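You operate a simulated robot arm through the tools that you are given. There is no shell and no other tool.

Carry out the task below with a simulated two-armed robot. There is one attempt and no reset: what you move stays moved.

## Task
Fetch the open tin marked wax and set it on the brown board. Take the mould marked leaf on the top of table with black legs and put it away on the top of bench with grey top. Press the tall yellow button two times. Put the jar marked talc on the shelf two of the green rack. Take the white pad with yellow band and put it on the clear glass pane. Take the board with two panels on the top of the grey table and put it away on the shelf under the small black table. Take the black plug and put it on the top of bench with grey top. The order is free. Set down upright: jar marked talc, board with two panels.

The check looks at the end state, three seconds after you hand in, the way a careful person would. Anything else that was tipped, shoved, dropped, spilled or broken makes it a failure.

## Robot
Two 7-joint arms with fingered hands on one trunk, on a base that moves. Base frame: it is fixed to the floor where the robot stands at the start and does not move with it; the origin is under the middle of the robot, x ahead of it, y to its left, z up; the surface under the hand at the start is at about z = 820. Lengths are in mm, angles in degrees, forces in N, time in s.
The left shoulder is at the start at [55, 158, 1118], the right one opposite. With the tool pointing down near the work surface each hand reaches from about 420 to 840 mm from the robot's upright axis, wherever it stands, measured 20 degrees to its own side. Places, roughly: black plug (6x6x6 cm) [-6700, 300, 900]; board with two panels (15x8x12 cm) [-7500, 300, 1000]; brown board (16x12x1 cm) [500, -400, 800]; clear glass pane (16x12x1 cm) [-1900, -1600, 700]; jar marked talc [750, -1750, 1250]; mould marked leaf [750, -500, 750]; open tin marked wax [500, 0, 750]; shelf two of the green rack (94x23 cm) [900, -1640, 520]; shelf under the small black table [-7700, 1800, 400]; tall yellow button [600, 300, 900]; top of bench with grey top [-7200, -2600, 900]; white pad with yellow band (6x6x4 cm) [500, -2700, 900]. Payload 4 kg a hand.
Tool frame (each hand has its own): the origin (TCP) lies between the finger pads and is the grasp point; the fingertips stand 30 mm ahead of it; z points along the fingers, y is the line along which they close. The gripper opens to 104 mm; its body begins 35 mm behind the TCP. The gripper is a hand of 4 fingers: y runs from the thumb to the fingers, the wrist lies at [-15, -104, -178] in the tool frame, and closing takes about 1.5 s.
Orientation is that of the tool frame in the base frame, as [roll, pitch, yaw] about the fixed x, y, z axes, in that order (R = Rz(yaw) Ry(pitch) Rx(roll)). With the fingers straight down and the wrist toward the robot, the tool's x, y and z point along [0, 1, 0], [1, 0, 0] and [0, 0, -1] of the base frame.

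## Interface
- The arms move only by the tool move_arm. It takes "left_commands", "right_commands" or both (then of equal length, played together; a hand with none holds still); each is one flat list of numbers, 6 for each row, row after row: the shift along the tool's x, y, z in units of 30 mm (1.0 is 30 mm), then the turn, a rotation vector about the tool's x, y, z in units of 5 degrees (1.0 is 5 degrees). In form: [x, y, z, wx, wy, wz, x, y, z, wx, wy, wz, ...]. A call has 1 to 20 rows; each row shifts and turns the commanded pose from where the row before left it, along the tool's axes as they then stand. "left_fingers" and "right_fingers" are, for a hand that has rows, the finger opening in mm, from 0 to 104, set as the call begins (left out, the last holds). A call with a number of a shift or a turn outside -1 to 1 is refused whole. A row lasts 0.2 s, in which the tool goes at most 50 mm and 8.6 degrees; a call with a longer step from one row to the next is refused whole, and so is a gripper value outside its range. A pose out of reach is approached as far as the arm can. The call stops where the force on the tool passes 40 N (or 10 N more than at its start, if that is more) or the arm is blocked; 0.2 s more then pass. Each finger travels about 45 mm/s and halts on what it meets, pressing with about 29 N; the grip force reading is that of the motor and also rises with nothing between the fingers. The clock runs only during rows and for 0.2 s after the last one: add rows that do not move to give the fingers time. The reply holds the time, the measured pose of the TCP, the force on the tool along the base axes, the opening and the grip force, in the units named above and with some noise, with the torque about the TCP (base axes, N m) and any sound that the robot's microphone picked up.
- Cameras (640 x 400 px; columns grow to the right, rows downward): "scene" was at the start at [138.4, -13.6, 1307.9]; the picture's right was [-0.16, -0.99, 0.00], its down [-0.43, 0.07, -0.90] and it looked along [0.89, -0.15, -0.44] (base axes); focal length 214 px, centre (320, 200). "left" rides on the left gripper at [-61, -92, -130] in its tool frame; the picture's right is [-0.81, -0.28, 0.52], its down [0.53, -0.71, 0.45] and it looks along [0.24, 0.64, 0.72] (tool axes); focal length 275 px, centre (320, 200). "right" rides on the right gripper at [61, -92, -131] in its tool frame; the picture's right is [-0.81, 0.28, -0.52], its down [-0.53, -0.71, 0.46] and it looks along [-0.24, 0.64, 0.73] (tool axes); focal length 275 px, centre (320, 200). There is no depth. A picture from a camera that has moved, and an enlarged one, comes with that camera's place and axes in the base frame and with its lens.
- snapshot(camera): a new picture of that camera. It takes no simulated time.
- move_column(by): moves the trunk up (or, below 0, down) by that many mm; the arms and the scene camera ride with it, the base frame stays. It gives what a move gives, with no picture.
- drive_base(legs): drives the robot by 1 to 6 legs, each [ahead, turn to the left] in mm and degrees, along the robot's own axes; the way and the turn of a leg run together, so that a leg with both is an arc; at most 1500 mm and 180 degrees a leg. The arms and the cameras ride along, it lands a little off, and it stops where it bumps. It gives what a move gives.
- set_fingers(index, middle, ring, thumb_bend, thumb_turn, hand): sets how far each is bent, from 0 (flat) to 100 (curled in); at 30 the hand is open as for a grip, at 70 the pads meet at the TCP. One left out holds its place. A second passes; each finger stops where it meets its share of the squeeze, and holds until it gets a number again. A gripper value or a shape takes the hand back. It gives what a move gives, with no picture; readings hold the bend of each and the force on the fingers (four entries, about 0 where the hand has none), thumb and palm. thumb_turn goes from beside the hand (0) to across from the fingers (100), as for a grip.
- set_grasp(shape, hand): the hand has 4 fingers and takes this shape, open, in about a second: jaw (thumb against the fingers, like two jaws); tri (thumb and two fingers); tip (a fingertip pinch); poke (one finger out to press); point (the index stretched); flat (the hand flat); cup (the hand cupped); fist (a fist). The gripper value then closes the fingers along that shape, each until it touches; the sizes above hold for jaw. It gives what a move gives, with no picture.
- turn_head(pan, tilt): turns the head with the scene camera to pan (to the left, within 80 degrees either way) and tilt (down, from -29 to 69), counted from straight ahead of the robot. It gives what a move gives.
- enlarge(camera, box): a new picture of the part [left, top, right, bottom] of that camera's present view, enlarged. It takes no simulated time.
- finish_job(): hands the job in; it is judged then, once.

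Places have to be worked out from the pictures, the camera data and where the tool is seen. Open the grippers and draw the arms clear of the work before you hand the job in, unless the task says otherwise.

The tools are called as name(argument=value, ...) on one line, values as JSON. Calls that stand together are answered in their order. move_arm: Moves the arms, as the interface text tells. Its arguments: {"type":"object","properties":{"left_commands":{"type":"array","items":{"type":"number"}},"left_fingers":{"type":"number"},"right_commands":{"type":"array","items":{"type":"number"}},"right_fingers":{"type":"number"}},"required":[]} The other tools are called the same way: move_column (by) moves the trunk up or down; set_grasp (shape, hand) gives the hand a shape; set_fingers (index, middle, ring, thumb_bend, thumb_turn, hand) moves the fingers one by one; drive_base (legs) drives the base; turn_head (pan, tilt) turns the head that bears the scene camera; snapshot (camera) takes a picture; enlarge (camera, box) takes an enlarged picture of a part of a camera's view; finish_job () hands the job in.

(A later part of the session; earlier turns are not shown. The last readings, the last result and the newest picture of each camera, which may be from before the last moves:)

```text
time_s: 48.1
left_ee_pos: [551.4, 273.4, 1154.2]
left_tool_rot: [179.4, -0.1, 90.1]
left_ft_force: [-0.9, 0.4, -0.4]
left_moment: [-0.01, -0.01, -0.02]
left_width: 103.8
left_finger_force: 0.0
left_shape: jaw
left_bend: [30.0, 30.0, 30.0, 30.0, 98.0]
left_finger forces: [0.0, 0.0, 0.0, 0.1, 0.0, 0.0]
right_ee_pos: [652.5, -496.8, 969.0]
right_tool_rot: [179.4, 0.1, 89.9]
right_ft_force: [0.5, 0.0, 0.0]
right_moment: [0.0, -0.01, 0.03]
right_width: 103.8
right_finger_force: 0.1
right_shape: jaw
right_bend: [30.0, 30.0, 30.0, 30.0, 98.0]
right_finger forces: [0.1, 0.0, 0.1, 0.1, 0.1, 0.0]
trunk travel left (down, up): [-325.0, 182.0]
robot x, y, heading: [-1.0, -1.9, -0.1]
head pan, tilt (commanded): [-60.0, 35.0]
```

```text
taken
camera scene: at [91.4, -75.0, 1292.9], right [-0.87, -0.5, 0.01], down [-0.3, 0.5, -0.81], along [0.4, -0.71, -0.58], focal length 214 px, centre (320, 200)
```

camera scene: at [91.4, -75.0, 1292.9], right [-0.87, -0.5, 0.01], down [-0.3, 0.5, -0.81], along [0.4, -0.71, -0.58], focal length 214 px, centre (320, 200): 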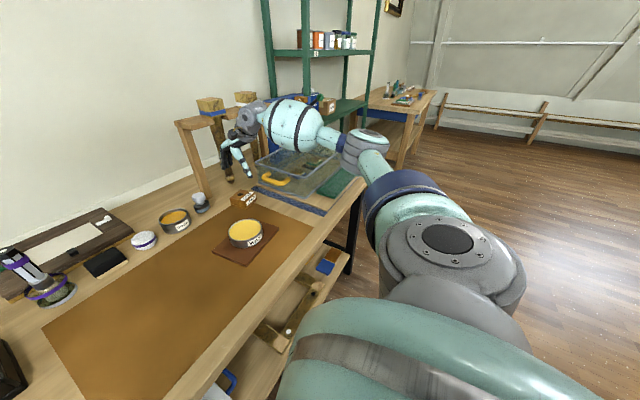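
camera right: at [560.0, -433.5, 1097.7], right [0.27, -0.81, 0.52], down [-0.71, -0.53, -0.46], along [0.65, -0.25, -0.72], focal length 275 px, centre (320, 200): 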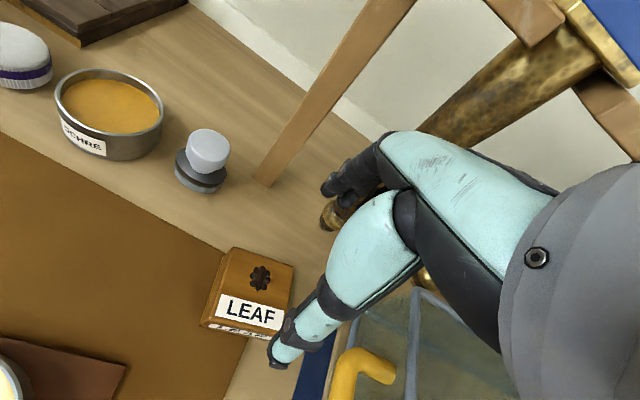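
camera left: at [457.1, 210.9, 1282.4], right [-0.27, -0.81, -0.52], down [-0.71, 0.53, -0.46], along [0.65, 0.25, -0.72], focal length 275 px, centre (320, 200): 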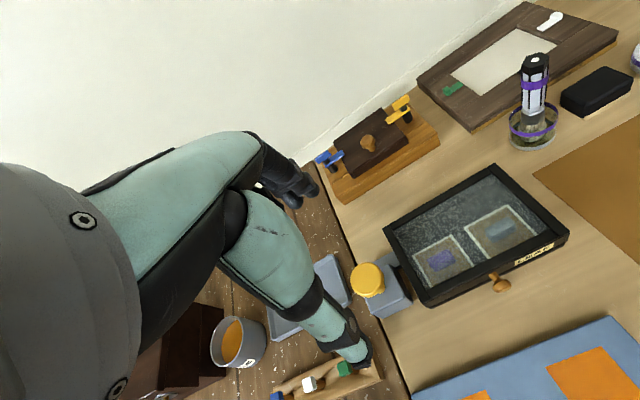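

The base front nearly touches the table, so I must back off before turning. I raise and retract the right hand first.

move_arm(right_commands=[0, 0, -1, 0, 0, 0.7, 0, 0, -1, 0, 0, 0.7, 0, 0, -1, 0, 0, 0.7, 0, 0, -1, 0, 0, 0, 0, 0, -1, 0, 0, 0, 0.5, -1, -1, 0, 0, 0, 0.8, -1, -0.5, 0, 0, 0, 0.8, -1, -0.5, 0, 0, 0, 0.8, -1, 0, 0, 0, 0, 0.8, -1, 0, 0, 0, 0, 0.8, -1, 0, 0, 0, 0, 0.3, -0.8, 0, 0, 0, 0, 0, 0, 0, 0, 0, 0], left_commands=[0, 0, 0, 0, 0, 0, 0, 0, 0, 0, 0, 0, 0, 0, 0, 0, 0, 0, 0, 0, 0, 0, 0, 0, 0, -0.5, -0.3, 0, 0, 0, 0, -0.5, -0.3, 0, 0, 0, 0, -0.5, -0.3, 0, 0, 0, 0, -0.5, -0.3, 0, 0, 0, 0, -0.5, 0, 0, 0, 0, 0, -0.5, 0, 0, 0, 0, 0, -0.5, 0, 0, 0, 0, 0, 0, 0, 0, 0, 0, 0, 0, 0, 0, 0, 0])

snapshot(camera="scene")

```text
time_s: 50.9
left_ee_pos: [443.9, 272.2, 1188.5]
left_tool_rot: [179.3, -0.1, 90.1]
left_ft_force: [-1.0, -0.3, -0.3]
left_moment: [0.0, 0.01, 0.07]
left_width: 104.0
left_finger_force: 0.1
left_shape: jaw
left_bend: [30.0, 30.0, 30.0, 30.0, 98.0]
left_finger forces: [0.0, 0.1, 0.0, 0.0, 0.0, 0.0]
right_ee_pos: [477.6, -317.6, 1176.4]
right_tool_rot: [179.4, 0.1, 79.3]
right_ft_force: [0.4, 0.2, 0.5]
right_moment: [0.03, 0.02, 0.01]
right_width: 103.7
right_finger_force: 0.0
right_shape: jaw
right_bend: [30.0, 30.0, 30.0, 30.0, 98.0]
right_finger forces: [0.0, 0.1, 0.0, 0.0, 0.0, 0.0]
trunk travel left (down, up): [-325.0, 182.0]
robot x, y, heading: [4.2, -3.3, -0.2]
head pan, tilt (commanded): [-60.0, 35.0]
```

```text
taken
camera scene: at [91.5, -75.1, 1292.9], right [-0.87, -0.5, 0.01], down [-0.3, 0.5, -0.82], along [0.4, -0.71, -0.58], focal length 214 px, centre (320, 200)
```

scene: 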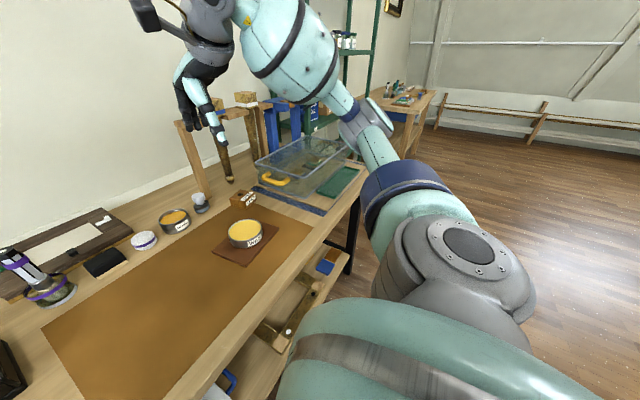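

Hands are retracted. I back off, turn right, drive 470 mm along the table, turn back to face it and drive in.

drive_base(legs=[[-300, 0], [0, -90], [470, 0], [0, 90]])

turn_head(pan=0, tilt=45)

snapshot(camera="scene")

```text
time_s: 64.6
left_ee_pos: [142.1, -173.0, 1189.1]
left_tool_rot: [179.3, -0.1, 94.1]
left_ft_force: [0.0, 0.2, -0.2]
left_moment: [-0.03, -0.03, 0.0]
left_width: 104.0
left_finger_force: 0.1
left_shape: jaw
left_bend: [30.0, 30.0, 30.0, 30.0, 98.0]
left_finger forces: [0.0, 0.0, 0.0, 0.1, 0.1, 0.1]
right_ee_pos: [216.2, -760.1, 1175.5]
right_tool_rot: [179.4, -0.1, 83.3]
right_ft_force: [-0.2, 0.4, 0.6]
right_moment: [-0.03, -0.01, -0.01]
right_width: 103.9
right_finger_force: 0.1
right_shape: jaw
right_bend: [30.0, 30.0, 30.0, 30.0, 98.0]
right_finger forces: [0.0, 0.0, 0.0, 0.0, 0.1, 0.0]
trunk travel left (down, up): [-325.0, 182.0]
robot x, y, heading: [-279.9, -490.4, 4.2]
head pan, tilt (commanded): [-60.0, 35.0]
```

```text
time_s: 65.9
left_ee_pos: [127.3, -173.4, 1194.0]
left_tool_rot: [178.7, -0.1, 94.1]
left_ft_force: [0.6, -0.5, 1.0]
left_moment: [0.01, -0.02, -0.01]
left_width: 104.0
left_finger_force: 0.0
left_shape: jaw
left_bend: [30.0, 30.0, 30.0, 30.0, 98.0]
left_finger forces: [0.1, 0.0, 0.0, 0.0, 0.0, 0.0]
right_ee_pos: [201.1, -760.2, 1181.9]
right_tool_rot: [178.6, -0.1, 83.5]
right_ft_force: [-0.8, 0.0, 0.8]
right_moment: [0.04, -0.01, 0.01]
right_width: 104.3
right_finger_force: 0.0
right_shape: jaw
right_bend: [30.0, 30.0, 30.0, 30.0, 97.0]
right_finger forces: [0.0, 0.1, 0.0, 0.1, 0.1, 0.0]
trunk travel left (down, up): [-325.0, 182.0]
robot x, y, heading: [-279.7, -489.5, 3.9]
head pan, tilt (commanded): [0.0, 45.0]
```

```text
taken
camera scene: at [-153.8, -479.3, 1277.6], right [0.07, -1.0, 0.0], down [-0.71, -0.05, -0.7], along [0.7, 0.05, -0.72], focal length 214 px, centre (320, 200)
```

scene: 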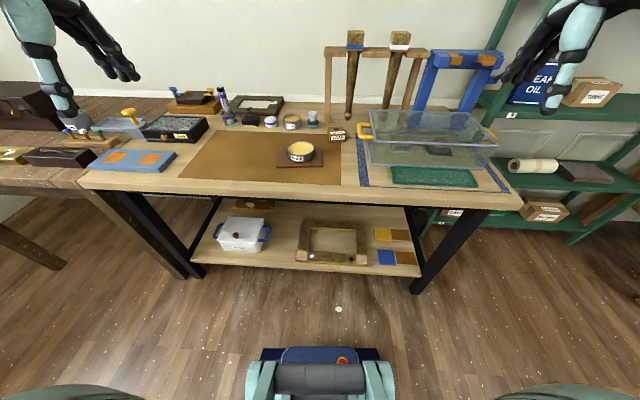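

The robot is at [-280,-490] heading 4°. I correct the heading and drive in toward the table.

drive_base(legs=[[0, -4], [265, 0]])

snapshot(camera="scene")

```text
time_s: 68.3
left_ee_pos: [419.0, -205.1, 1194.4]
left_tool_rot: [178.6, -0.2, 89.9]
left_ft_force: [-0.7, 0.3, -0.3]
left_moment: [-0.01, 0.03, 0.03]
left_width: 103.8
left_finger_force: 0.1
left_shape: jaw
left_bend: [30.0, 30.0, 30.0, 30.0, 98.0]
left_finger forces: [0.0, 0.0, 0.0, 0.0, 0.0, 0.0]
right_ee_pos: [448.1, -796.6, 1181.7]
right_tool_rot: [178.7, -0.2, 79.1]
right_ft_force: [-0.1, -0.2, 0.5]
right_moment: [0.01, 0.06, 0.0]
right_width: 104.1
right_finger_force: 0.0
right_shape: jaw
right_bend: [30.0, 30.0, 30.0, 30.0, 97.0]
right_finger forces: [0.0, 0.1, 0.1, 0.0, 0.0, 0.0]
trunk travel left (down, up): [-325.0, 182.0]
robot x, y, heading: [-9.3, -490.8, -0.2]
head pan, tilt (commanded): [0.0, 45.0]
```

```text
taken
camera scene: at [116.0, -489.2, 1277.6], right [0.0, -1.0, 0.0], down [-0.72, 0.0, -0.7], along [0.7, 0.0, -0.72], focal length 214 px, centre (320, 200)
```

scene: 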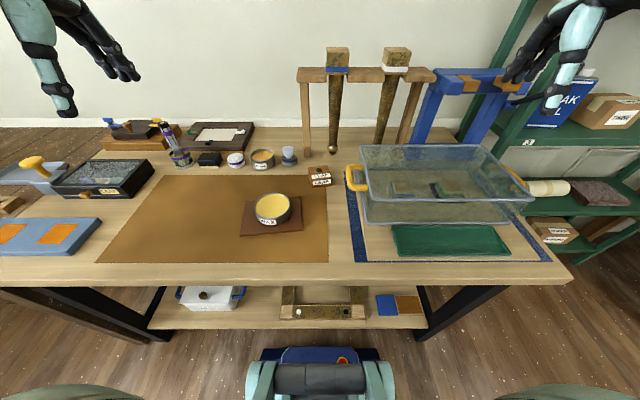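

The LEAF block is now straight ahead. I enlarge to measure it, and also check the tin on the board.

enlarge(camera="scene", box=[230, 140, 350, 240])

enlarge(camera="scene", box=[500, 60, 640, 260])

```text
4.00 times, centred on (290, 190) of scene
camera zoom: at [116.0, -489.2, 1277.6], right [0.0, -1.0, 0.0], down [-0.72, 0.0, -0.7], along [0.7, 0.0, -0.72], focal length 858 px, centre (440, 240)
```

zoom: 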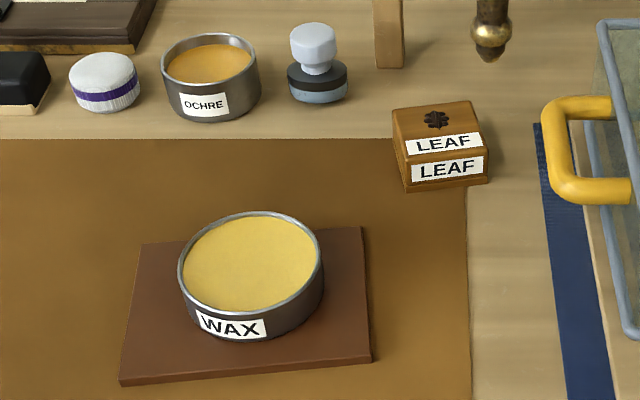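

```text
2.00 times, centred on (570, 160) of scene
camera zoom: at [116.0, -489.2, 1277.6], right [0.0, -1.0, 0.0], down [-0.72, 0.0, -0.7], along [0.7, 0.0, -0.72], focal length 429 px, centre (-180, 280)
```

zoom: 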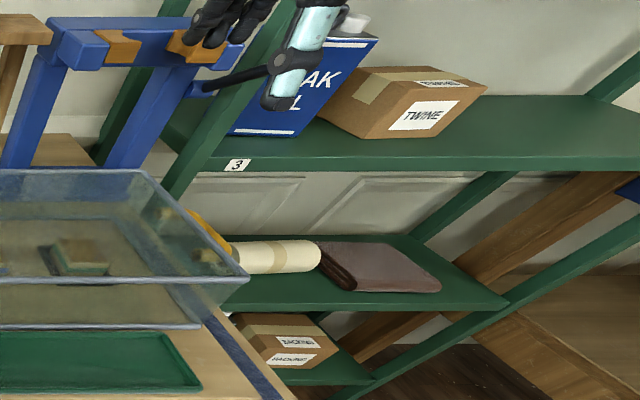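

The tin is on the board but only a few mm from its back edge (front margin ≈23 mm). To be safe I will draw it ~8 mm toward me with the left hand's fingers from behind. First I shape the left hand and move it above the tin.

set_fingers(hand="left", index=28, middle=28, ring=28, thumb_bend=12)

move_arm(left_commands=[-0.6625, 0.4, 0.975, 0.28, 0, 0, -0.6625, 0.4, 0.975, 0, 0, 0, -0.6625, 0.4, 0.975, 0, 0, 0, -0.6625, 0.4, 0.975, 0, 0, 0, -0.6625, 0.4, 0.975, 0, 0, 0, -0.6625, 0.4, 0.975, 0, 0, 0, -0.6625, 0.4, 0.975, 0, 0, 0, -0.6625, 0.4, 0.975, 0, 0, 0, 0, 0, 0, 0, 0, 0, 0, 0, 0, 0, 0, 0])

enlarge(camera="scene", box=[230, 140, 350, 240])

snapshot(camera="left")

```text
time_s: 69.3
left_ee_pos: [404.5, -204.4, 1198.7]
left_tool_rot: [177.8, -0.1, 89.8]
left_ft_force: [0.1, -0.3, 0.2]
left_moment: [0.0, -0.01, 0.03]
left_width: 120.1
left_finger_force: 0.1
left_shape: fingers
left_bend: [28.0, 28.0, 28.0, 12.0, 98.0]
left_finger forces: [0.0, 0.0, 0.1, 0.1, 0.1, 0.0]
right_ee_pos: [434.2, -797.9, 1187.2]
right_tool_rot: [177.9, -0.2, 79.1]
right_ft_force: [-0.3, -0.1, 0.8]
right_moment: [-0.02, -0.01, -0.01]
right_width: 103.8
right_finger_force: 0.1
right_shape: jaw
right_bend: [30.0, 30.0, 30.0, 30.0, 98.0]
right_finger forces: [0.1, 0.0, 0.0, 0.0, 0.0, 0.0]
trunk travel left (down, up): [-325.0, 182.0]
robot x, y, heading: [-13.6, -483.6, -0.3]
head pan, tilt (commanded): [0.0, 45.0]
```

```text
time_s: 71.5
left_ee_pos: [504.0, -364.3, 969.1]
left_tool_rot: [179.3, -0.2, 89.8]
left_ft_force: [0.8, -0.6, -0.1]
left_moment: [-0.02, 0.03, -0.03]
left_width: 120.2
left_finger_force: 0.0
left_shape: fingers
left_bend: [28.0, 28.0, 28.0, 12.0, 98.0]
left_finger forces: [0.1, 0.0, 0.1, 0.0, 0.1, 0.0]
right_ee_pos: [433.4, -796.9, 1187.3]
right_tool_rot: [177.9, -0.2, 79.1]
right_ft_force: [-0.5, 0.9, 0.5]
right_moment: [-0.02, 0.0, -0.02]
right_width: 103.7
right_finger_force: 0.0
right_shape: jaw
right_bend: [30.0, 30.0, 30.0, 30.0, 98.0]
right_finger forces: [0.0, 0.1, 0.0, 0.1, 0.0, 0.1]
trunk travel left (down, up): [-325.0, 182.0]
robot x, y, heading: [-12.4, -486.7, -0.2]
head pan, tilt (commanded): [0.0, 45.0]
```

```text
4.00 times, centred on (290, 190) of scene
camera zoom: at [116.3, -489.3, 1277.6], right [0.0, -1.0, 0.0], down [-0.72, 0.0, -0.7], along [0.7, 0.0, -0.72], focal length 858 px, centre (440, 240)
```

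zoom: 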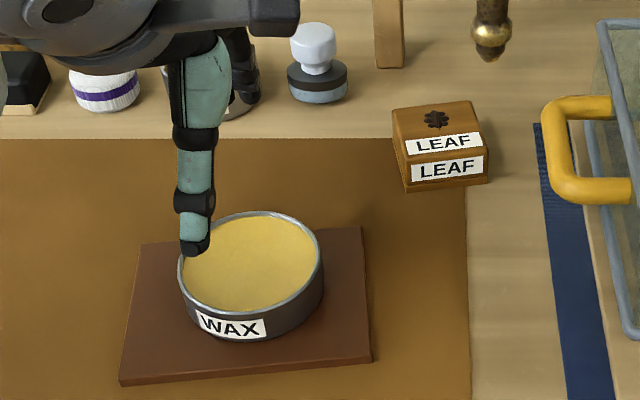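

```text
taken
camera left: at [410.4, -427.0, 1097.0], right [-0.27, -0.81, -0.52], down [-0.71, 0.54, -0.46], along [0.65, 0.24, -0.72], focal length 275 px, centre (320, 200)
```

left: 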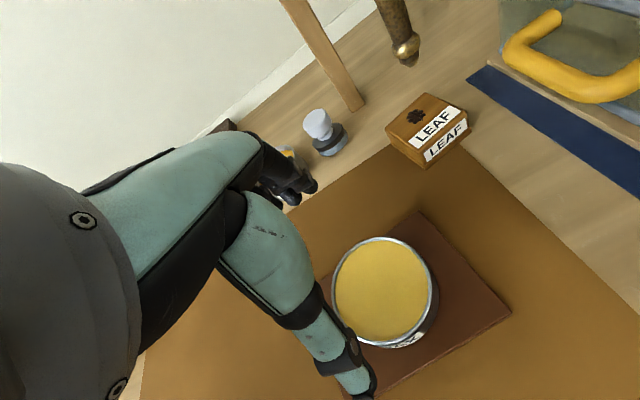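

Left hand is above the tin. I move 11 mm forward and descend so that the fingers come down behind the tin, checking partway.

move_arm(left_commands=[0, 0.37, 0.5, 0, 0, 0, 0, 0, 0.6, 0, 0, 0, 0, 0, 0.6, 0, 0, 0, 0, 0, 0.5, 0, 0, 0, 0, 0, 0, 0, 0, 0, 0, 0, 0, 0, 0, 0])

enlarge(camera="scene", box=[230, 140, 350, 240])

enlarge(camera="left", box=[220, 120, 500, 400])

```text
time_s: 72.9
left_ee_pos: [515.9, -363.1, 902.1]
left_tool_rot: [179.3, -0.3, 89.8]
left_ft_force: [-0.1, 0.1, -0.2]
left_moment: [0.03, 0.0, 0.02]
left_width: 120.1
left_finger_force: 0.0
left_shape: fingers
left_bend: [28.0, 28.0, 28.0, 12.0, 98.0]
left_finger forces: [0.0, 0.0, 0.0, 0.1, 0.0, 0.0]
right_ee_pos: [435.8, -797.1, 1187.1]
right_tool_rot: [177.9, -0.3, 79.1]
right_ft_force: [-0.2, 1.0, -1.0]
right_moment: [0.0, 0.0, -0.02]
right_width: 103.9
right_finger_force: 0.1
right_shape: jaw
right_bend: [30.0, 30.0, 30.0, 30.0, 98.0]
right_finger forces: [0.1, 0.0, 0.1, 0.1, 0.0, 0.0]
trunk travel left (down, up): [-325.0, 182.0]
robot x, y, heading: [-13.8, -491.3, -0.0]
head pan, tilt (commanded): [0.0, 45.0]
```

```text
4.00 times, centred on (290, 190) of scene
camera zoom: at [116.2, -489.1, 1277.6], right [0.0, -1.0, 0.0], down [-0.72, 0.0, -0.7], along [0.7, 0.0, -0.72], focal length 858 px, centre (440, 240)
```

zoom: 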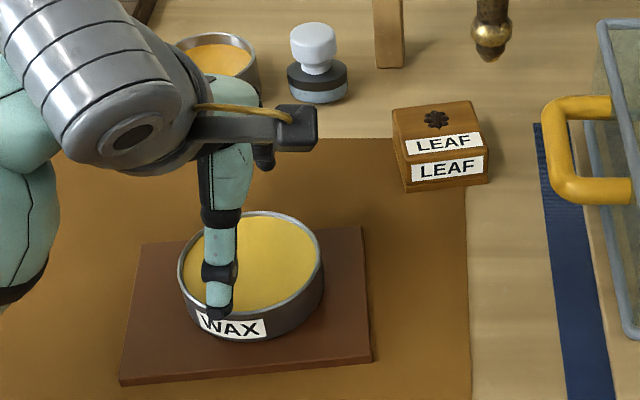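

```text
1.43 times, centred on (360, 260) of left
camera zoom: at [421.9, -425.4, 1030.3], right [-0.27, -0.81, -0.52], down [-0.71, 0.54, -0.46], along [0.65, 0.24, -0.72], focal length 393 px, centre (263, 114)
```

zoom: 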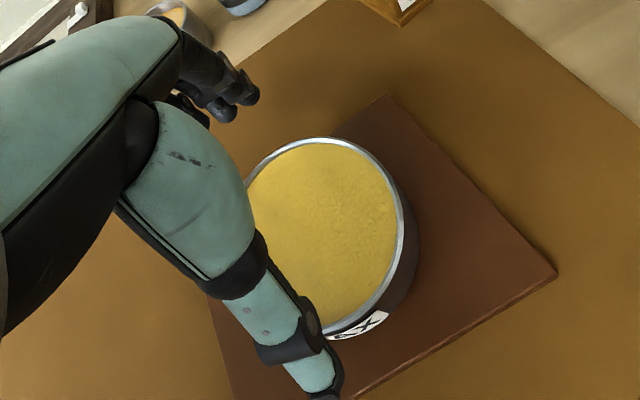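

Thumb is in front and fingers are behind the tin. I descend 28 mm more, then pull slowly toward me.

move_arm(left_commands=[0, 0, 0.4, 0, 0, 0, 0, 0, 0.4, 0, 0, 0, 0, 0, 0.13, 0, 0, 0, 0, 0, 0, 0, 0, 0])

enlarge(camera="left", box=[220, 120, 500, 400])

enlarge(camera="scene", box=[230, 140, 350, 240])

```text
time_s: 73.9
left_ee_pos: [516.8, -363.0, 874.2]
left_tool_rot: [179.3, -0.2, 89.7]
left_ft_force: [-0.5, 0.6, 0.5]
left_moment: [-0.02, 0.0, 0.01]
left_width: 120.0
left_finger_force: 0.0
left_shape: fingers
left_bend: [28.0, 28.0, 28.0, 12.0, 98.0]
left_finger forces: [0.0, 0.0, 0.0, 0.0, 0.1, 0.0]
right_ee_pos: [434.4, -797.2, 1186.9]
right_tool_rot: [177.9, -0.2, 79.0]
right_ft_force: [-0.1, -0.4, 0.8]
right_moment: [0.04, -0.01, 0.02]
right_width: 103.8
right_finger_force: 0.1
right_shape: jaw
right_bend: [30.0, 30.0, 30.0, 30.0, 98.0]
right_finger forces: [0.0, 0.1, 0.1, 0.1, 0.0, 0.1]
trunk travel left (down, up): [-325.0, 182.0]
robot x, y, heading: [-12.4, -492.4, -0.1]
head pan, tilt (commanded): [0.0, 45.0]
```

```text
1.43 times, centred on (360, 260) of left
camera zoom: at [422.5, -425.6, 1001.6], right [-0.27, -0.81, -0.52], down [-0.71, 0.54, -0.46], along [0.65, 0.24, -0.72], focal length 393 px, centre (263, 114)
```

zoom: 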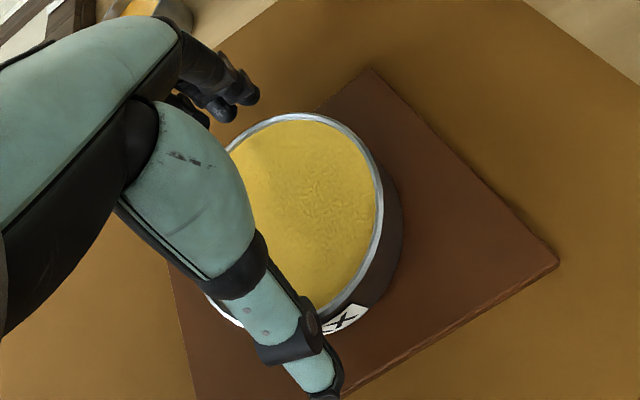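

```text
4.00 times, centred on (290, 190) of scene
camera zoom: at [116.2, -489.1, 1277.6], right [0.0, -1.0, 0.0], down [-0.72, 0.0, -0.7], along [0.7, 0.0, -0.72], focal length 858 px, centre (440, 240)
```

zoom: 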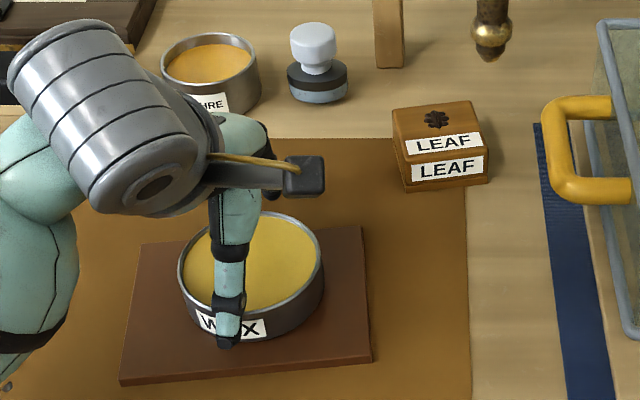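

Now I pull toward me (−x) in small steps of 4 mm, 20 mm in all, watching contact.

move_arm(left_commands=[0, -0.13, 0, 0, 0, 0, 0, -0.13, 0, 0, 0, 0, 0, -0.13, 0, 0, 0, 0, 0, -0.13, 0, 0, 0, 0, 0, -0.13, 0, 0, 0, 0, 0, 0, 0, 0, 0, 0])

enlarge(camera="left", box=[220, 120, 500, 400])

enlarge(camera="scene", box=[230, 140, 350, 240])

```text
time_s: 75.3
left_ee_pos: [497.0, -363.7, 874.2]
left_tool_rot: [179.3, -0.2, 89.8]
left_ft_force: [-0.3, -0.3, 0.1]
left_moment: [0.03, -0.05, -0.03]
left_width: 120.1
left_finger_force: 0.0
left_shape: fingers
left_bend: [28.0, 28.0, 28.0, 12.0, 98.0]
left_finger forces: [0.0, 0.0, 0.1, 0.0, 0.0, 0.0]
right_ee_pos: [434.9, -797.0, 1187.8]
right_tool_rot: [177.9, -0.2, 79.0]
right_ft_force: [-0.4, -0.4, 1.1]
right_moment: [-0.01, -0.03, -0.01]
right_width: 104.3
right_finger_force: 0.0
right_shape: jaw
right_bend: [30.0, 30.0, 30.0, 30.0, 98.0]
right_finger forces: [0.0, 0.1, 0.0, 0.0, 0.0, 0.1]
trunk travel left (down, up): [-325.0, 182.0]
robot x, y, heading: [-13.3, -490.4, -0.2]
head pan, tilt (commanded): [0.0, 45.0]
```

```text
1.43 times, centred on (360, 260) of left
camera zoom: at [402.8, -426.1, 1001.3], right [-0.27, -0.81, -0.52], down [-0.71, 0.54, -0.46], along [0.65, 0.24, -0.72], focal length 393 px, centre (263, 114)
```

zoom: 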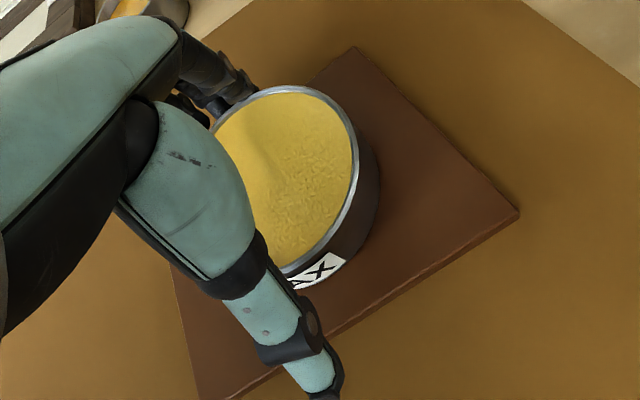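

```text
4.00 times, centred on (290, 190) of scene
camera zoom: at [116.2, -489.1, 1277.6], right [0.0, -1.0, 0.0], down [-0.72, 0.0, -0.7], along [0.7, 0.0, -0.72], focal length 858 px, centre (440, 240)
```

zoom: 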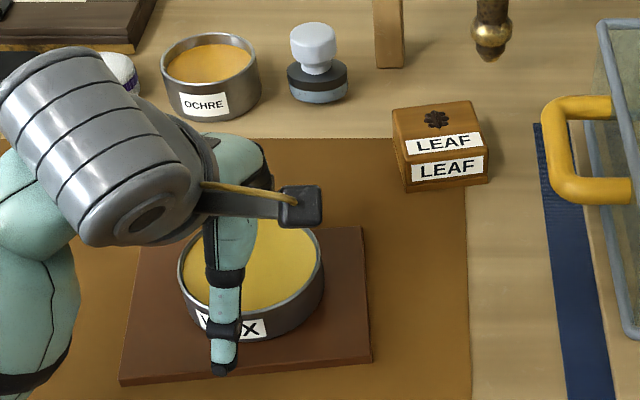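

The fingers are now right behind the tin, which has not moved yet. I pull 9 mm further.

move_arm(left_commands=[0, -0.1, 0, 0, 0, 0, 0, -0.1, 0, 0, 0, 0, 0, -0.1, 0, 0, 0, 0, 0, 0, 0, 0, 0, 0])

enlarge(camera="scene", box=[230, 140, 350, 240])

enlarge(camera="left", box=[220, 120, 500, 400])

```text
time_s: 76.3
left_ee_pos: [488.7, -363.5, 872.2]
left_tool_rot: [179.3, -0.2, 89.8]
left_ft_force: [0.3, 0.7, -0.4]
left_moment: [0.0, 0.03, -0.04]
left_width: 121.2
left_finger_force: 0.1
left_shape: fingers
left_bend: [28.0, 28.0, 28.0, 12.0, 98.0]
left_finger forces: [0.7, 0.1, 0.0, 0.0, 0.0, 0.1]
right_ee_pos: [435.1, -797.5, 1188.4]
right_tool_rot: [177.8, -0.2, 79.1]
right_ft_force: [-0.1, 0.5, -0.8]
right_moment: [-0.01, -0.02, 0.02]
right_width: 103.8
right_finger_force: 0.0
right_shape: jaw
right_bend: [30.0, 30.0, 30.0, 30.0, 98.0]
right_finger forces: [0.0, 0.1, 0.1, 0.0, 0.0, 0.0]
trunk travel left (down, up): [-325.0, 182.0]
robot x, y, heading: [-14.5, -490.6, -0.3]
head pan, tilt (commanded): [0.0, 45.0]
```

```text
4.00 times, centred on (290, 190) of scene
camera zoom: at [116.3, -489.2, 1277.6], right [0.0, -1.0, 0.0], down [-0.72, 0.0, -0.7], along [0.7, 0.0, -0.72], focal length 858 px, centre (440, 240)
```

zoom: 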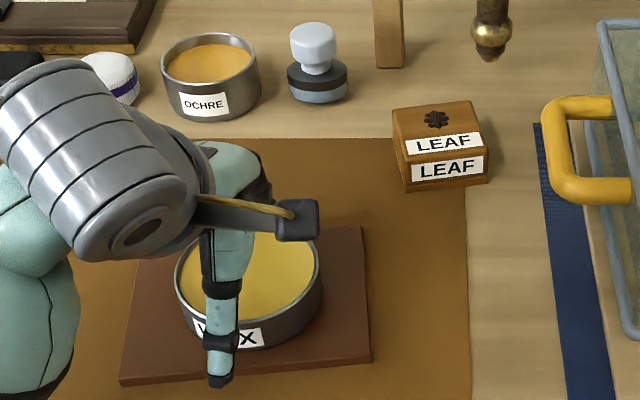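

```text
1.43 times, centred on (360, 260) of left
camera zoom: at [394.2, -425.8, 1001.5], right [-0.27, -0.81, -0.52], down [-0.71, 0.54, -0.46], along [0.65, 0.24, -0.72], focal length 393 px, centre (263, 114)
```

zoom: 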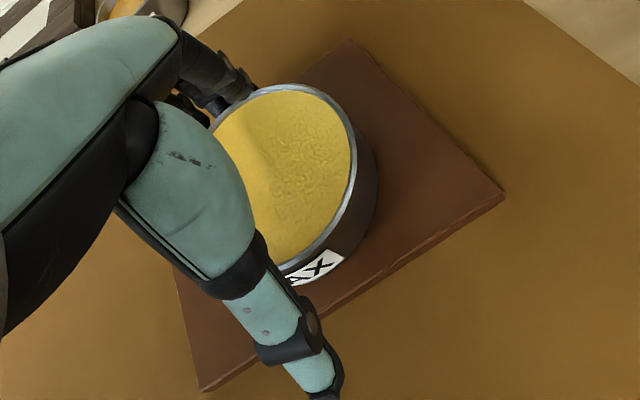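

The tin has moved about 7 mm and is now centred on the board. I move the fingers off (+x) and lift the left hand straight up and back.

move_arm(left_commands=[0, 0.25, 0, 0, 0, 0, 0, 0, -0.4, 0, 0, 0, 0, 0, -0.6, 0, 0, 0, 0, 0, -1, 0, 0, 0, 0, 0, -1, 0, 0, 0, 0, 0, -1, 0, 0, 0, 0.3, 0, -1, 0, 0, 0, 0.6, -0.3, -1, 0, 0, 0, 0.8, -0.3, -1, 0, 0, 0, 0.8, -0.3, -1, 0, 0, 0, 0.8, -0.3, -1, 0, 0, 0, 0.8, -0.3, -1, 0, 0, 0, 0, 0, 0, 0, 0, 0])

set_grasp(hand="left", shape="jaw")

enlarge(camera="scene", box=[230, 140, 350, 240])

```text
time_s: 79.1
left_ee_pos: [446.9, -242.3, 1173.3]
left_tool_rot: [179.3, -0.2, 89.8]
left_ft_force: [0.2, -0.1, -1.0]
left_moment: [-0.02, -0.01, -0.01]
left_width: 120.5
left_finger_force: 0.1
left_shape: fingers
left_bend: [28.0, 28.0, 28.0, 12.0, 98.0]
left_finger forces: [0.1, 0.1, 0.1, 0.0, 0.0, 0.0]
right_ee_pos: [435.3, -796.4, 1187.6]
right_tool_rot: [177.9, -0.1, 79.2]
right_ft_force: [0.6, 0.3, 0.2]
right_moment: [0.0, 0.01, 0.02]
right_width: 104.2
right_finger_force: 0.0
right_shape: jaw
right_bend: [30.0, 30.0, 30.0, 30.0, 98.0]
right_finger forces: [0.0, 0.0, 0.0, 0.0, 0.1, 0.0]
trunk travel left (down, up): [-325.0, 182.0]
robot x, y, heading: [-15.8, -488.8, -0.1]
head pan, tilt (commanded): [0.0, 45.0]
```

```text
time_s: 80.0
left_ee_pos: [444.6, -241.2, 1171.9]
left_tool_rot: [179.3, -0.1, 89.7]
left_ft_force: [0.6, -0.5, 1.0]
left_moment: [0.02, 0.01, 0.0]
left_width: 104.0
left_finger_force: 0.0
left_shape: jaw
left_bend: [30.0, 30.0, 30.0, 30.0, 98.0]
left_finger forces: [0.0, 0.0, 0.1, 0.0, 0.1, 0.0]
right_ee_pos: [435.4, -796.2, 1186.8]
right_tool_rot: [177.9, -0.3, 79.1]
right_ft_force: [-0.4, 0.3, 0.9]
right_moment: [0.0, 0.02, 0.03]
right_width: 104.1
right_finger_force: 0.0
right_shape: jaw
right_bend: [30.0, 30.0, 30.0, 30.0, 98.0]
right_finger forces: [0.0, 0.0, 0.1, 0.0, 0.0, 0.0]
trunk travel left (down, up): [-325.0, 182.0]
robot x, y, heading: [-13.9, -490.8, 0.1]
head pan, tilt (commanded): [0.0, 45.0]
```

```text
4.00 times, centred on (290, 190) of scene
camera zoom: at [115.9, -489.1, 1277.6], right [0.0, -1.0, 0.0], down [-0.72, 0.0, -0.7], along [0.7, 0.0, -0.72], focal length 858 px, centre (440, 240)
```

zoom: 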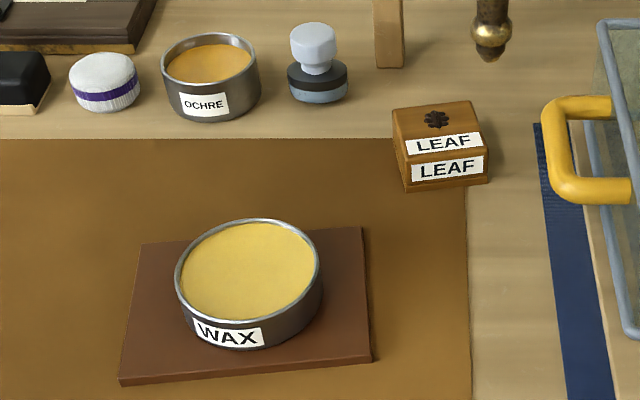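

The tin is now well centred. Next I bring the right hand over the LEAF block (centre ≈[651,-491], turned ≈8°), rotating to match while staying high.

move_arm(right_commands=[0, 0, 0, 0.2, 0, -0.76, 0, 0, 0, 0.2, 0, -0.76, 0, 0, 0, 0, 0, -0.76, 0, 0, 0, 0, 0, -0.76, 0, 0, 0, 0, 0, -0.76, 1, 0.948, 0, 0, 0, 0, 1, 0.948, 0, 0, 0, 0, 1, 0.948, 0, 0, 0, 0, 1, 0.948, 0, 0, 0, 0, 1, 0.948, 0, 0, 0, 0, 1, 0.948, 0, 0, 0, 0, 1, 0.948, 0, 0, 0, 0, 1, 0.948, 0, 0, 0, 0, 1, 0.948, 0, 0, 0, 0, 0, 0, 0, 0, 0, 0])

snapshot(camera="scene")

```text
time_s: 83.2
left_ee_pos: [446.5, -243.3, 1173.2]
left_tool_rot: [179.3, -0.3, 89.9]
left_ft_force: [0.6, -0.3, 0.2]
left_moment: [0.01, -0.03, 0.01]
left_width: 104.1
left_finger_force: 0.1
left_shape: jaw
left_bend: [30.0, 30.0, 30.0, 30.0, 98.0]
left_finger forces: [0.1, 0.0, 0.1, 0.1, 0.1, 0.1]
right_ee_pos: [650.9, -493.9, 1191.5]
right_tool_rot: [179.8, -0.2, 98.1]
right_ft_force: [-0.2, -0.1, -0.3]
right_moment: [0.02, 0.01, 0.03]
right_width: 104.0
right_finger_force: 0.0
right_shape: jaw
right_bend: [30.0, 30.0, 30.0, 30.0, 98.0]
right_finger forces: [0.0, 0.0, 0.0, 0.0, 0.0, 0.1]
trunk travel left (down, up): [-325.0, 182.0]
robot x, y, heading: [-12.0, -489.2, 0.2]
head pan, tilt (commanded): [0.0, 45.0]
```

```text
taken
camera scene: at [116.1, -490.5, 1277.6], right [0.0, -1.0, 0.0], down [-0.72, 0.0, -0.7], along [0.7, 0.0, -0.72], focal length 214 px, centre (320, 200)
```

scene: 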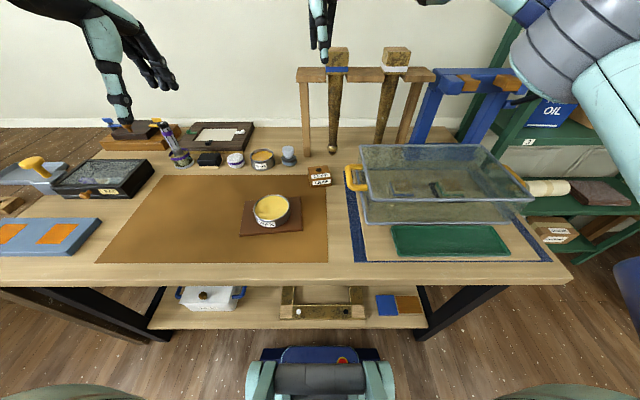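

Hand is over the block. I descend to about z=960 and check alignment with the wrist camera.

move_arm(right_commands=[0, 0, 1, 0, 0, 0, 0, 0, 1, 0, 0, 0, 0, 0, 1, 0, 0, 0, 0, 0, 1, 0, 0, 0, 0, 0, 1, 0, 0, 0, 0, 0, 1, 0, 0, 0, 0, 0, 1, 0, 0, 0, 0, 0, 0.6, 0, 0, 0, 0, 0, 0, 0, 0, 0])

snapshot(camera="right")

enlarge(camera="scene", box=[260, 90, 400, 220])

```text
time_s: 85.2
left_ee_pos: [446.3, -241.6, 1173.7]
left_tool_rot: [179.4, -0.1, 89.8]
left_ft_force: [-0.4, -0.5, -0.9]
left_moment: [0.0, -0.02, 0.03]
left_width: 103.9
left_finger_force: 0.1
left_shape: jaw
left_bend: [30.0, 30.0, 30.0, 30.0, 98.0]
left_finger forces: [0.0, 0.0, 0.0, 0.1, 0.1, 0.0]
right_ee_pos: [650.3, -491.2, 959.0]
right_tool_rot: [179.8, -0.1, 98.1]
right_ft_force: [-0.2, 0.1, 0.2]
right_moment: [0.0, -0.01, 0.03]
right_width: 103.7
right_finger_force: 0.1
right_shape: jaw
right_bend: [30.0, 30.0, 30.0, 30.0, 98.0]
right_finger forces: [0.0, 0.0, 0.0, 0.0, 0.1, 0.1]
trunk travel left (down, up): [-325.0, 182.0]
robot x, y, heading: [-11.1, -487.6, -0.2]
head pan, tilt (commanded): [0.0, 45.0]
```

```text
taken
camera right: at [550.6, -443.8, 1088.9], right [0.39, -0.76, 0.52], down [-0.63, -0.63, -0.46], along [0.67, -0.15, -0.72], focal length 275 px, centre (320, 200)
```

right: 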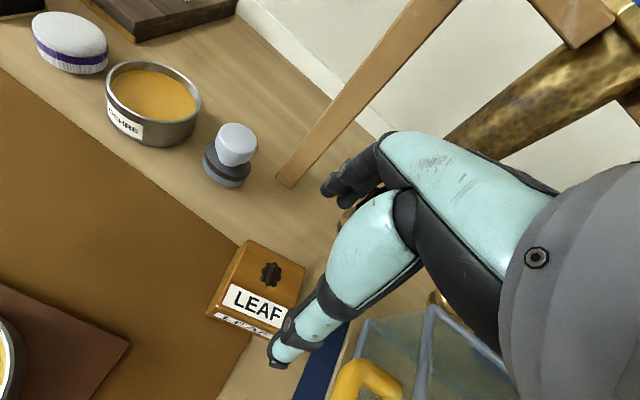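

```text
3.08 times, centred on (330, 155) of scene
camera zoom: at [116.2, -489.2, 1277.6], right [0.0, -1.0, 0.0], down [-0.72, 0.0, -0.7], along [0.7, 0.0, -0.72], focal length 660 px, centre (289, 338)
```

zoom: 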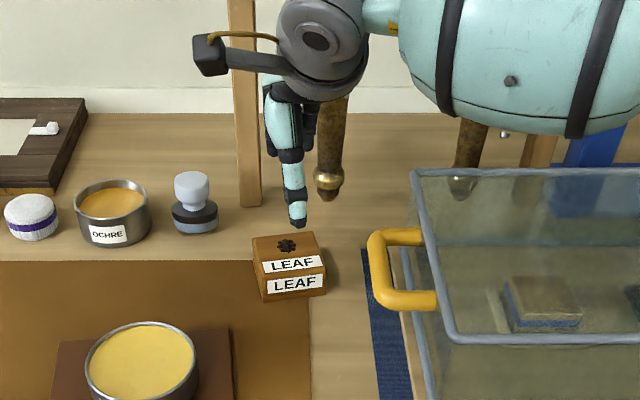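

Alignment is good (block at ≈[649,-489]). I descend to TCP z≈858 in steps.

move_arm(right_commands=[0, 0, 0.8, 0, 0, 0, 0, 0, 0.8, 0, 0, 0, 0, 0, 0.6, 0, 0, 0, 0, 0, 0.5, 0, 0, 0, 0, 0, 0.4, 0, 0, 0, 0, 0, 0.26, 0, 0, 0, 0, 0, 0, 0, 0, 0])

snapshot(camera="right")

enlarge(camera="scene", box=[260, 90, 400, 220])

```text
time_s: 86.8
left_ee_pos: [446.2, -241.7, 1171.9]
left_tool_rot: [179.4, -0.1, 89.8]
left_ft_force: [-0.1, 0.5, -0.1]
left_moment: [-0.01, 0.01, 0.02]
left_width: 104.3
left_finger_force: 0.1
left_shape: jaw
left_bend: [30.0, 30.0, 30.0, 30.0, 98.0]
left_finger forces: [0.1, 0.0, 0.0, 0.0, 0.1, 0.1]
right_ee_pos: [650.5, -492.6, 858.2]
right_tool_rot: [179.8, -0.2, 98.2]
right_ft_force: [0.4, -0.8, 0.4]
right_moment: [-0.03, -0.04, 0.0]
right_width: 104.2
right_finger_force: 0.1
right_shape: jaw
right_bend: [30.0, 30.0, 30.0, 30.0, 98.0]
right_finger forces: [0.0, 0.0, 0.0, 0.1, 0.0, 0.1]
trunk travel left (down, up): [-325.0, 182.0]
robot x, y, heading: [-11.9, -490.8, -0.3]
head pan, tilt (commanded): [0.0, 45.0]
```

```text
taken
camera right: at [550.9, -445.3, 988.6], right [0.39, -0.76, 0.52], down [-0.63, -0.63, -0.46], along [0.67, -0.15, -0.72], focal length 275 px, centre (320, 200)
```

right: 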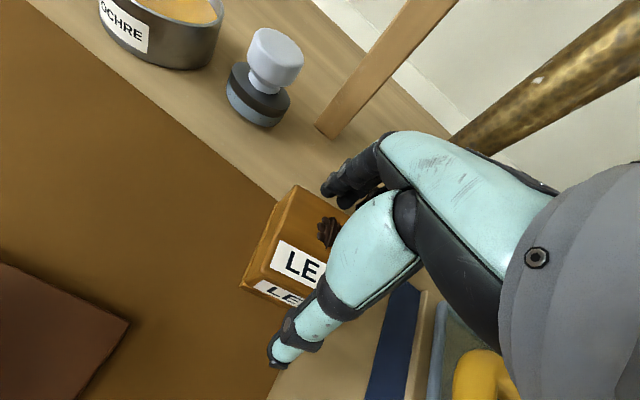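

```text
3.08 times, centred on (330, 155) of scene
camera zoom: at [116.4, -489.1, 1277.6], right [0.0, -1.0, 0.0], down [-0.72, 0.0, -0.7], along [0.7, 0.0, -0.72], focal length 660 px, centre (289, 338)
```

zoom: 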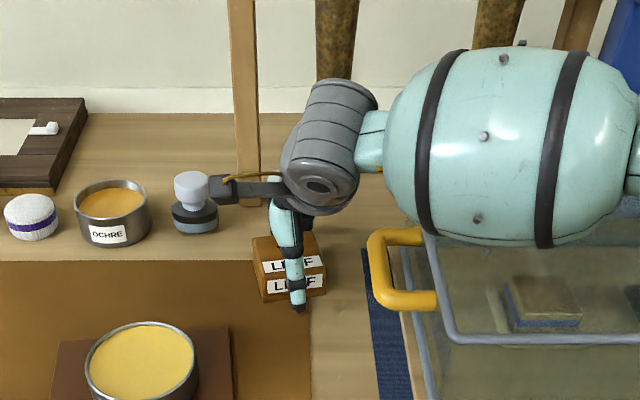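

Fingers are behind and the thumb in front of the block. I close the grip.

move_arm(right_commands=[0, 0, 0, 0, 0, 0, 0, 0, 0, 0, 0, 0, 0, 0, 0, 0, 0, 0, 0, 0, 0, 0, 0, 0, 0, 0, 0, 0, 0, 0, 0, 0, 0, 0, 0, 0, 0, 0, 0, 0, 0, 0, 0, 0, 0, 0, 0, 0], right_fingers=40)

snapshot(camera="right")

```text
time_s: 88.6
left_ee_pos: [445.8, -241.1, 1171.8]
left_tool_rot: [179.4, -0.2, 89.7]
left_ft_force: [-0.4, 0.2, -0.1]
left_moment: [0.03, 0.0, -0.01]
left_width: 104.0
left_finger_force: 0.1
left_shape: jaw
left_bend: [30.0, 30.0, 30.0, 30.0, 98.0]
left_finger forces: [0.1, 0.1, 0.0, 0.1, 0.1, 0.1]
right_ee_pos: [651.3, -493.0, 858.6]
right_tool_rot: [179.9, -0.1, 98.0]
right_ft_force: [0.2, 1.5, 0.1]
right_moment: [0.01, -0.01, 0.01]
right_width: 59.7
right_finger_force: 28.9
right_shape: jaw
right_bend: [74.0, 44.0, 41.0, 61.0, 99.0]
right_finger forces: [14.8, 7.8, 3.6, 0.0, 26.5, 0.1]
trunk travel left (down, up): [-325.0, 182.0]
robot x, y, heading: [-9.8, -488.0, 0.0]
head pan, tilt (commanded): [0.0, 45.0]
```

```text
taken
camera right: at [551.0, -445.3, 988.8], right [0.39, -0.76, 0.52], down [-0.63, -0.63, -0.46], along [0.67, -0.15, -0.72], focal length 275 px, centre (320, 200)
```

right: 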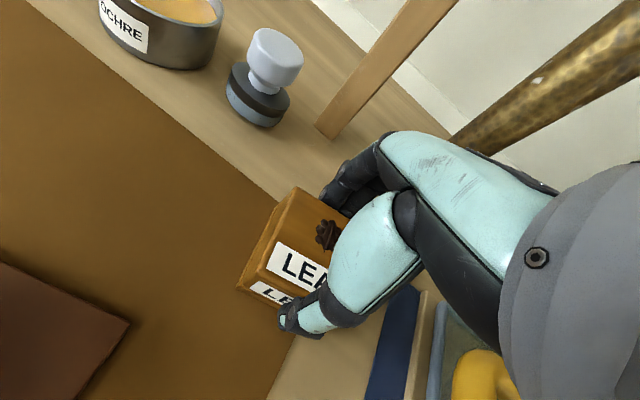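

The grip reads 29 N but the index has curled to 74, unlike the others. I look closer before lifting.

enlarge(camera="right", box=[220, 130, 440, 360])

enlarge(camera="scene", box=[300, 130, 360, 200])

snapshot(camera="left")

```text
1.74 times, centred on (330, 245) of right
camera zoom: at [551.0, -445.3, 988.8], right [0.39, -0.76, 0.52], down [-0.63, -0.63, -0.46], along [0.67, -0.15, -0.72], focal length 479 px, centre (303, 122)
```

zoom: 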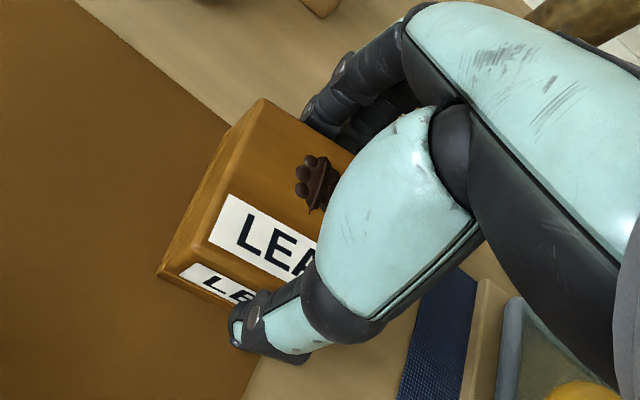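

```text
5.71 times, centred on (330, 165) of scene
camera zoom: at [116.5, -489.1, 1277.6], right [0.0, -1.0, 0.0], down [-0.72, 0.0, -0.7], along [0.7, 0.0, -0.72], focal length 1226 px, centre (263, 400)
```

zoom: 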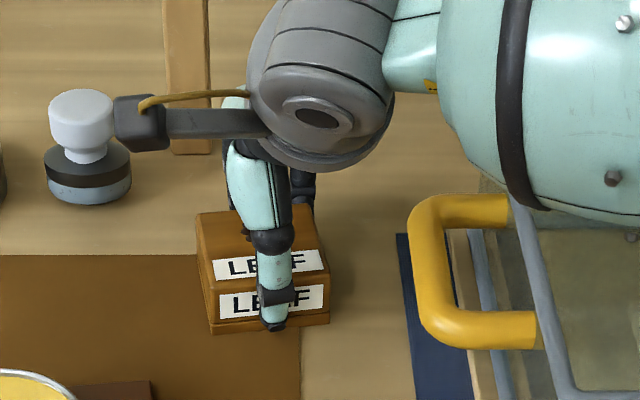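

```text
taken
camera left: at [352.2, -303.9, 1300.8], right [-0.27, -0.81, -0.52], down [-0.71, 0.54, -0.46], along [0.65, 0.24, -0.72], focal length 275 px, centre (320, 200)
```

left: 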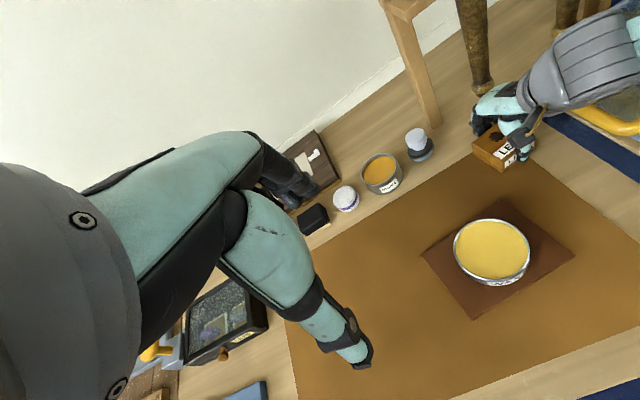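

The index likely slipped off the block's right rear corner. I reopen, shift the hand 9 mm to +y, and lower 3 mm, then regrip.

set_fingers(hand="right", index=25, middle=25, ring=25, thumb_bend=28)

move_arm(right_commands=[0.3, 0, 0, 0, 0, 0, 0, 0, 0.1, 0, 0, 0, 0, 0, 0, 0, 0, 0])

enlarge(camera="right", box=[220, 130, 440, 360])

enlarge(camera="scene", box=[300, 130, 360, 200])

```text
time_s: 89.6
left_ee_pos: [445.5, -240.9, 1172.4]
left_tool_rot: [179.3, -0.2, 89.7]
left_ft_force: [-0.4, 0.1, 0.6]
left_moment: [-0.03, -0.01, 0.0]
left_width: 103.7
left_finger_force: 0.1
left_shape: jaw
left_bend: [30.0, 30.0, 30.0, 30.0, 98.0]
left_finger forces: [0.1, 0.0, 0.1, 0.0, 0.0, 0.0]
right_ee_pos: [649.9, -492.6, 859.5]
right_tool_rot: [179.9, -0.1, 98.2]
right_ft_force: [0.6, 0.6, -0.3]
right_moment: [0.01, 0.0, 0.02]
right_width: 111.4
right_finger_force: 0.1
right_shape: fingers
right_bend: [25.0, 25.0, 25.0, 28.0, 100.0]
right_finger forces: [0.0, 0.1, 0.1, 0.0, 0.0, 0.0]
trunk travel left (down, up): [-325.0, 182.0]
robot x, y, heading: [-13.3, -489.5, -0.2]
head pan, tilt (commanded): [0.0, 45.0]
```

```text
time_s: 90.4
left_ee_pos: [445.4, -241.6, 1172.1]
left_tool_rot: [179.3, -0.2, 89.8]
left_ft_force: [-0.1, -0.1, -0.5]
left_moment: [0.02, 0.0, -0.04]
left_width: 103.9
left_finger_force: 0.1
left_shape: jaw
left_bend: [30.0, 30.0, 30.0, 30.0, 98.0]
left_finger forces: [0.0, 0.0, 0.0, 0.0, 0.0, 0.0]
right_ee_pos: [648.0, -484.8, 856.5]
right_tool_rot: [179.8, -0.2, 98.1]
right_ft_force: [0.4, -0.5, 0.0]
right_moment: [0.0, -0.03, -0.02]
right_width: 111.2
right_finger_force: 0.1
right_shape: fingers
right_bend: [25.0, 25.0, 25.0, 28.0, 100.0]
right_finger forces: [0.0, 0.0, 0.0, 0.0, 0.1, 0.0]
trunk travel left (down, up): [-325.0, 182.0]
robot x, y, heading: [-12.2, -488.2, -0.5]
head pan, tilt (commanded): [0.0, 45.0]
```

```text
1.74 times, centred on (330, 245) of right
camera zoom: at [550.1, -436.2, 986.0], right [0.39, -0.76, 0.52], down [-0.63, -0.63, -0.46], along [0.67, -0.15, -0.72], focal length 479 px, centre (303, 122)
```

zoom: 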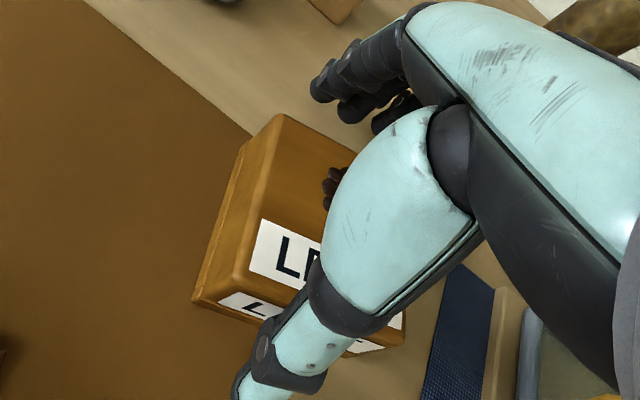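

```text
5.71 times, centred on (330, 165) of scene
camera zoom: at [116.3, -489.0, 1277.6], right [0.0, -1.0, 0.0], down [-0.72, 0.0, -0.7], along [0.7, 0.0, -0.72], focal length 1226 px, centre (263, 400)
```

zoom: 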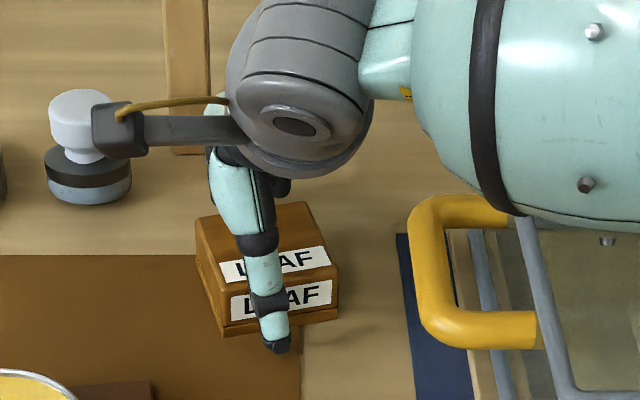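

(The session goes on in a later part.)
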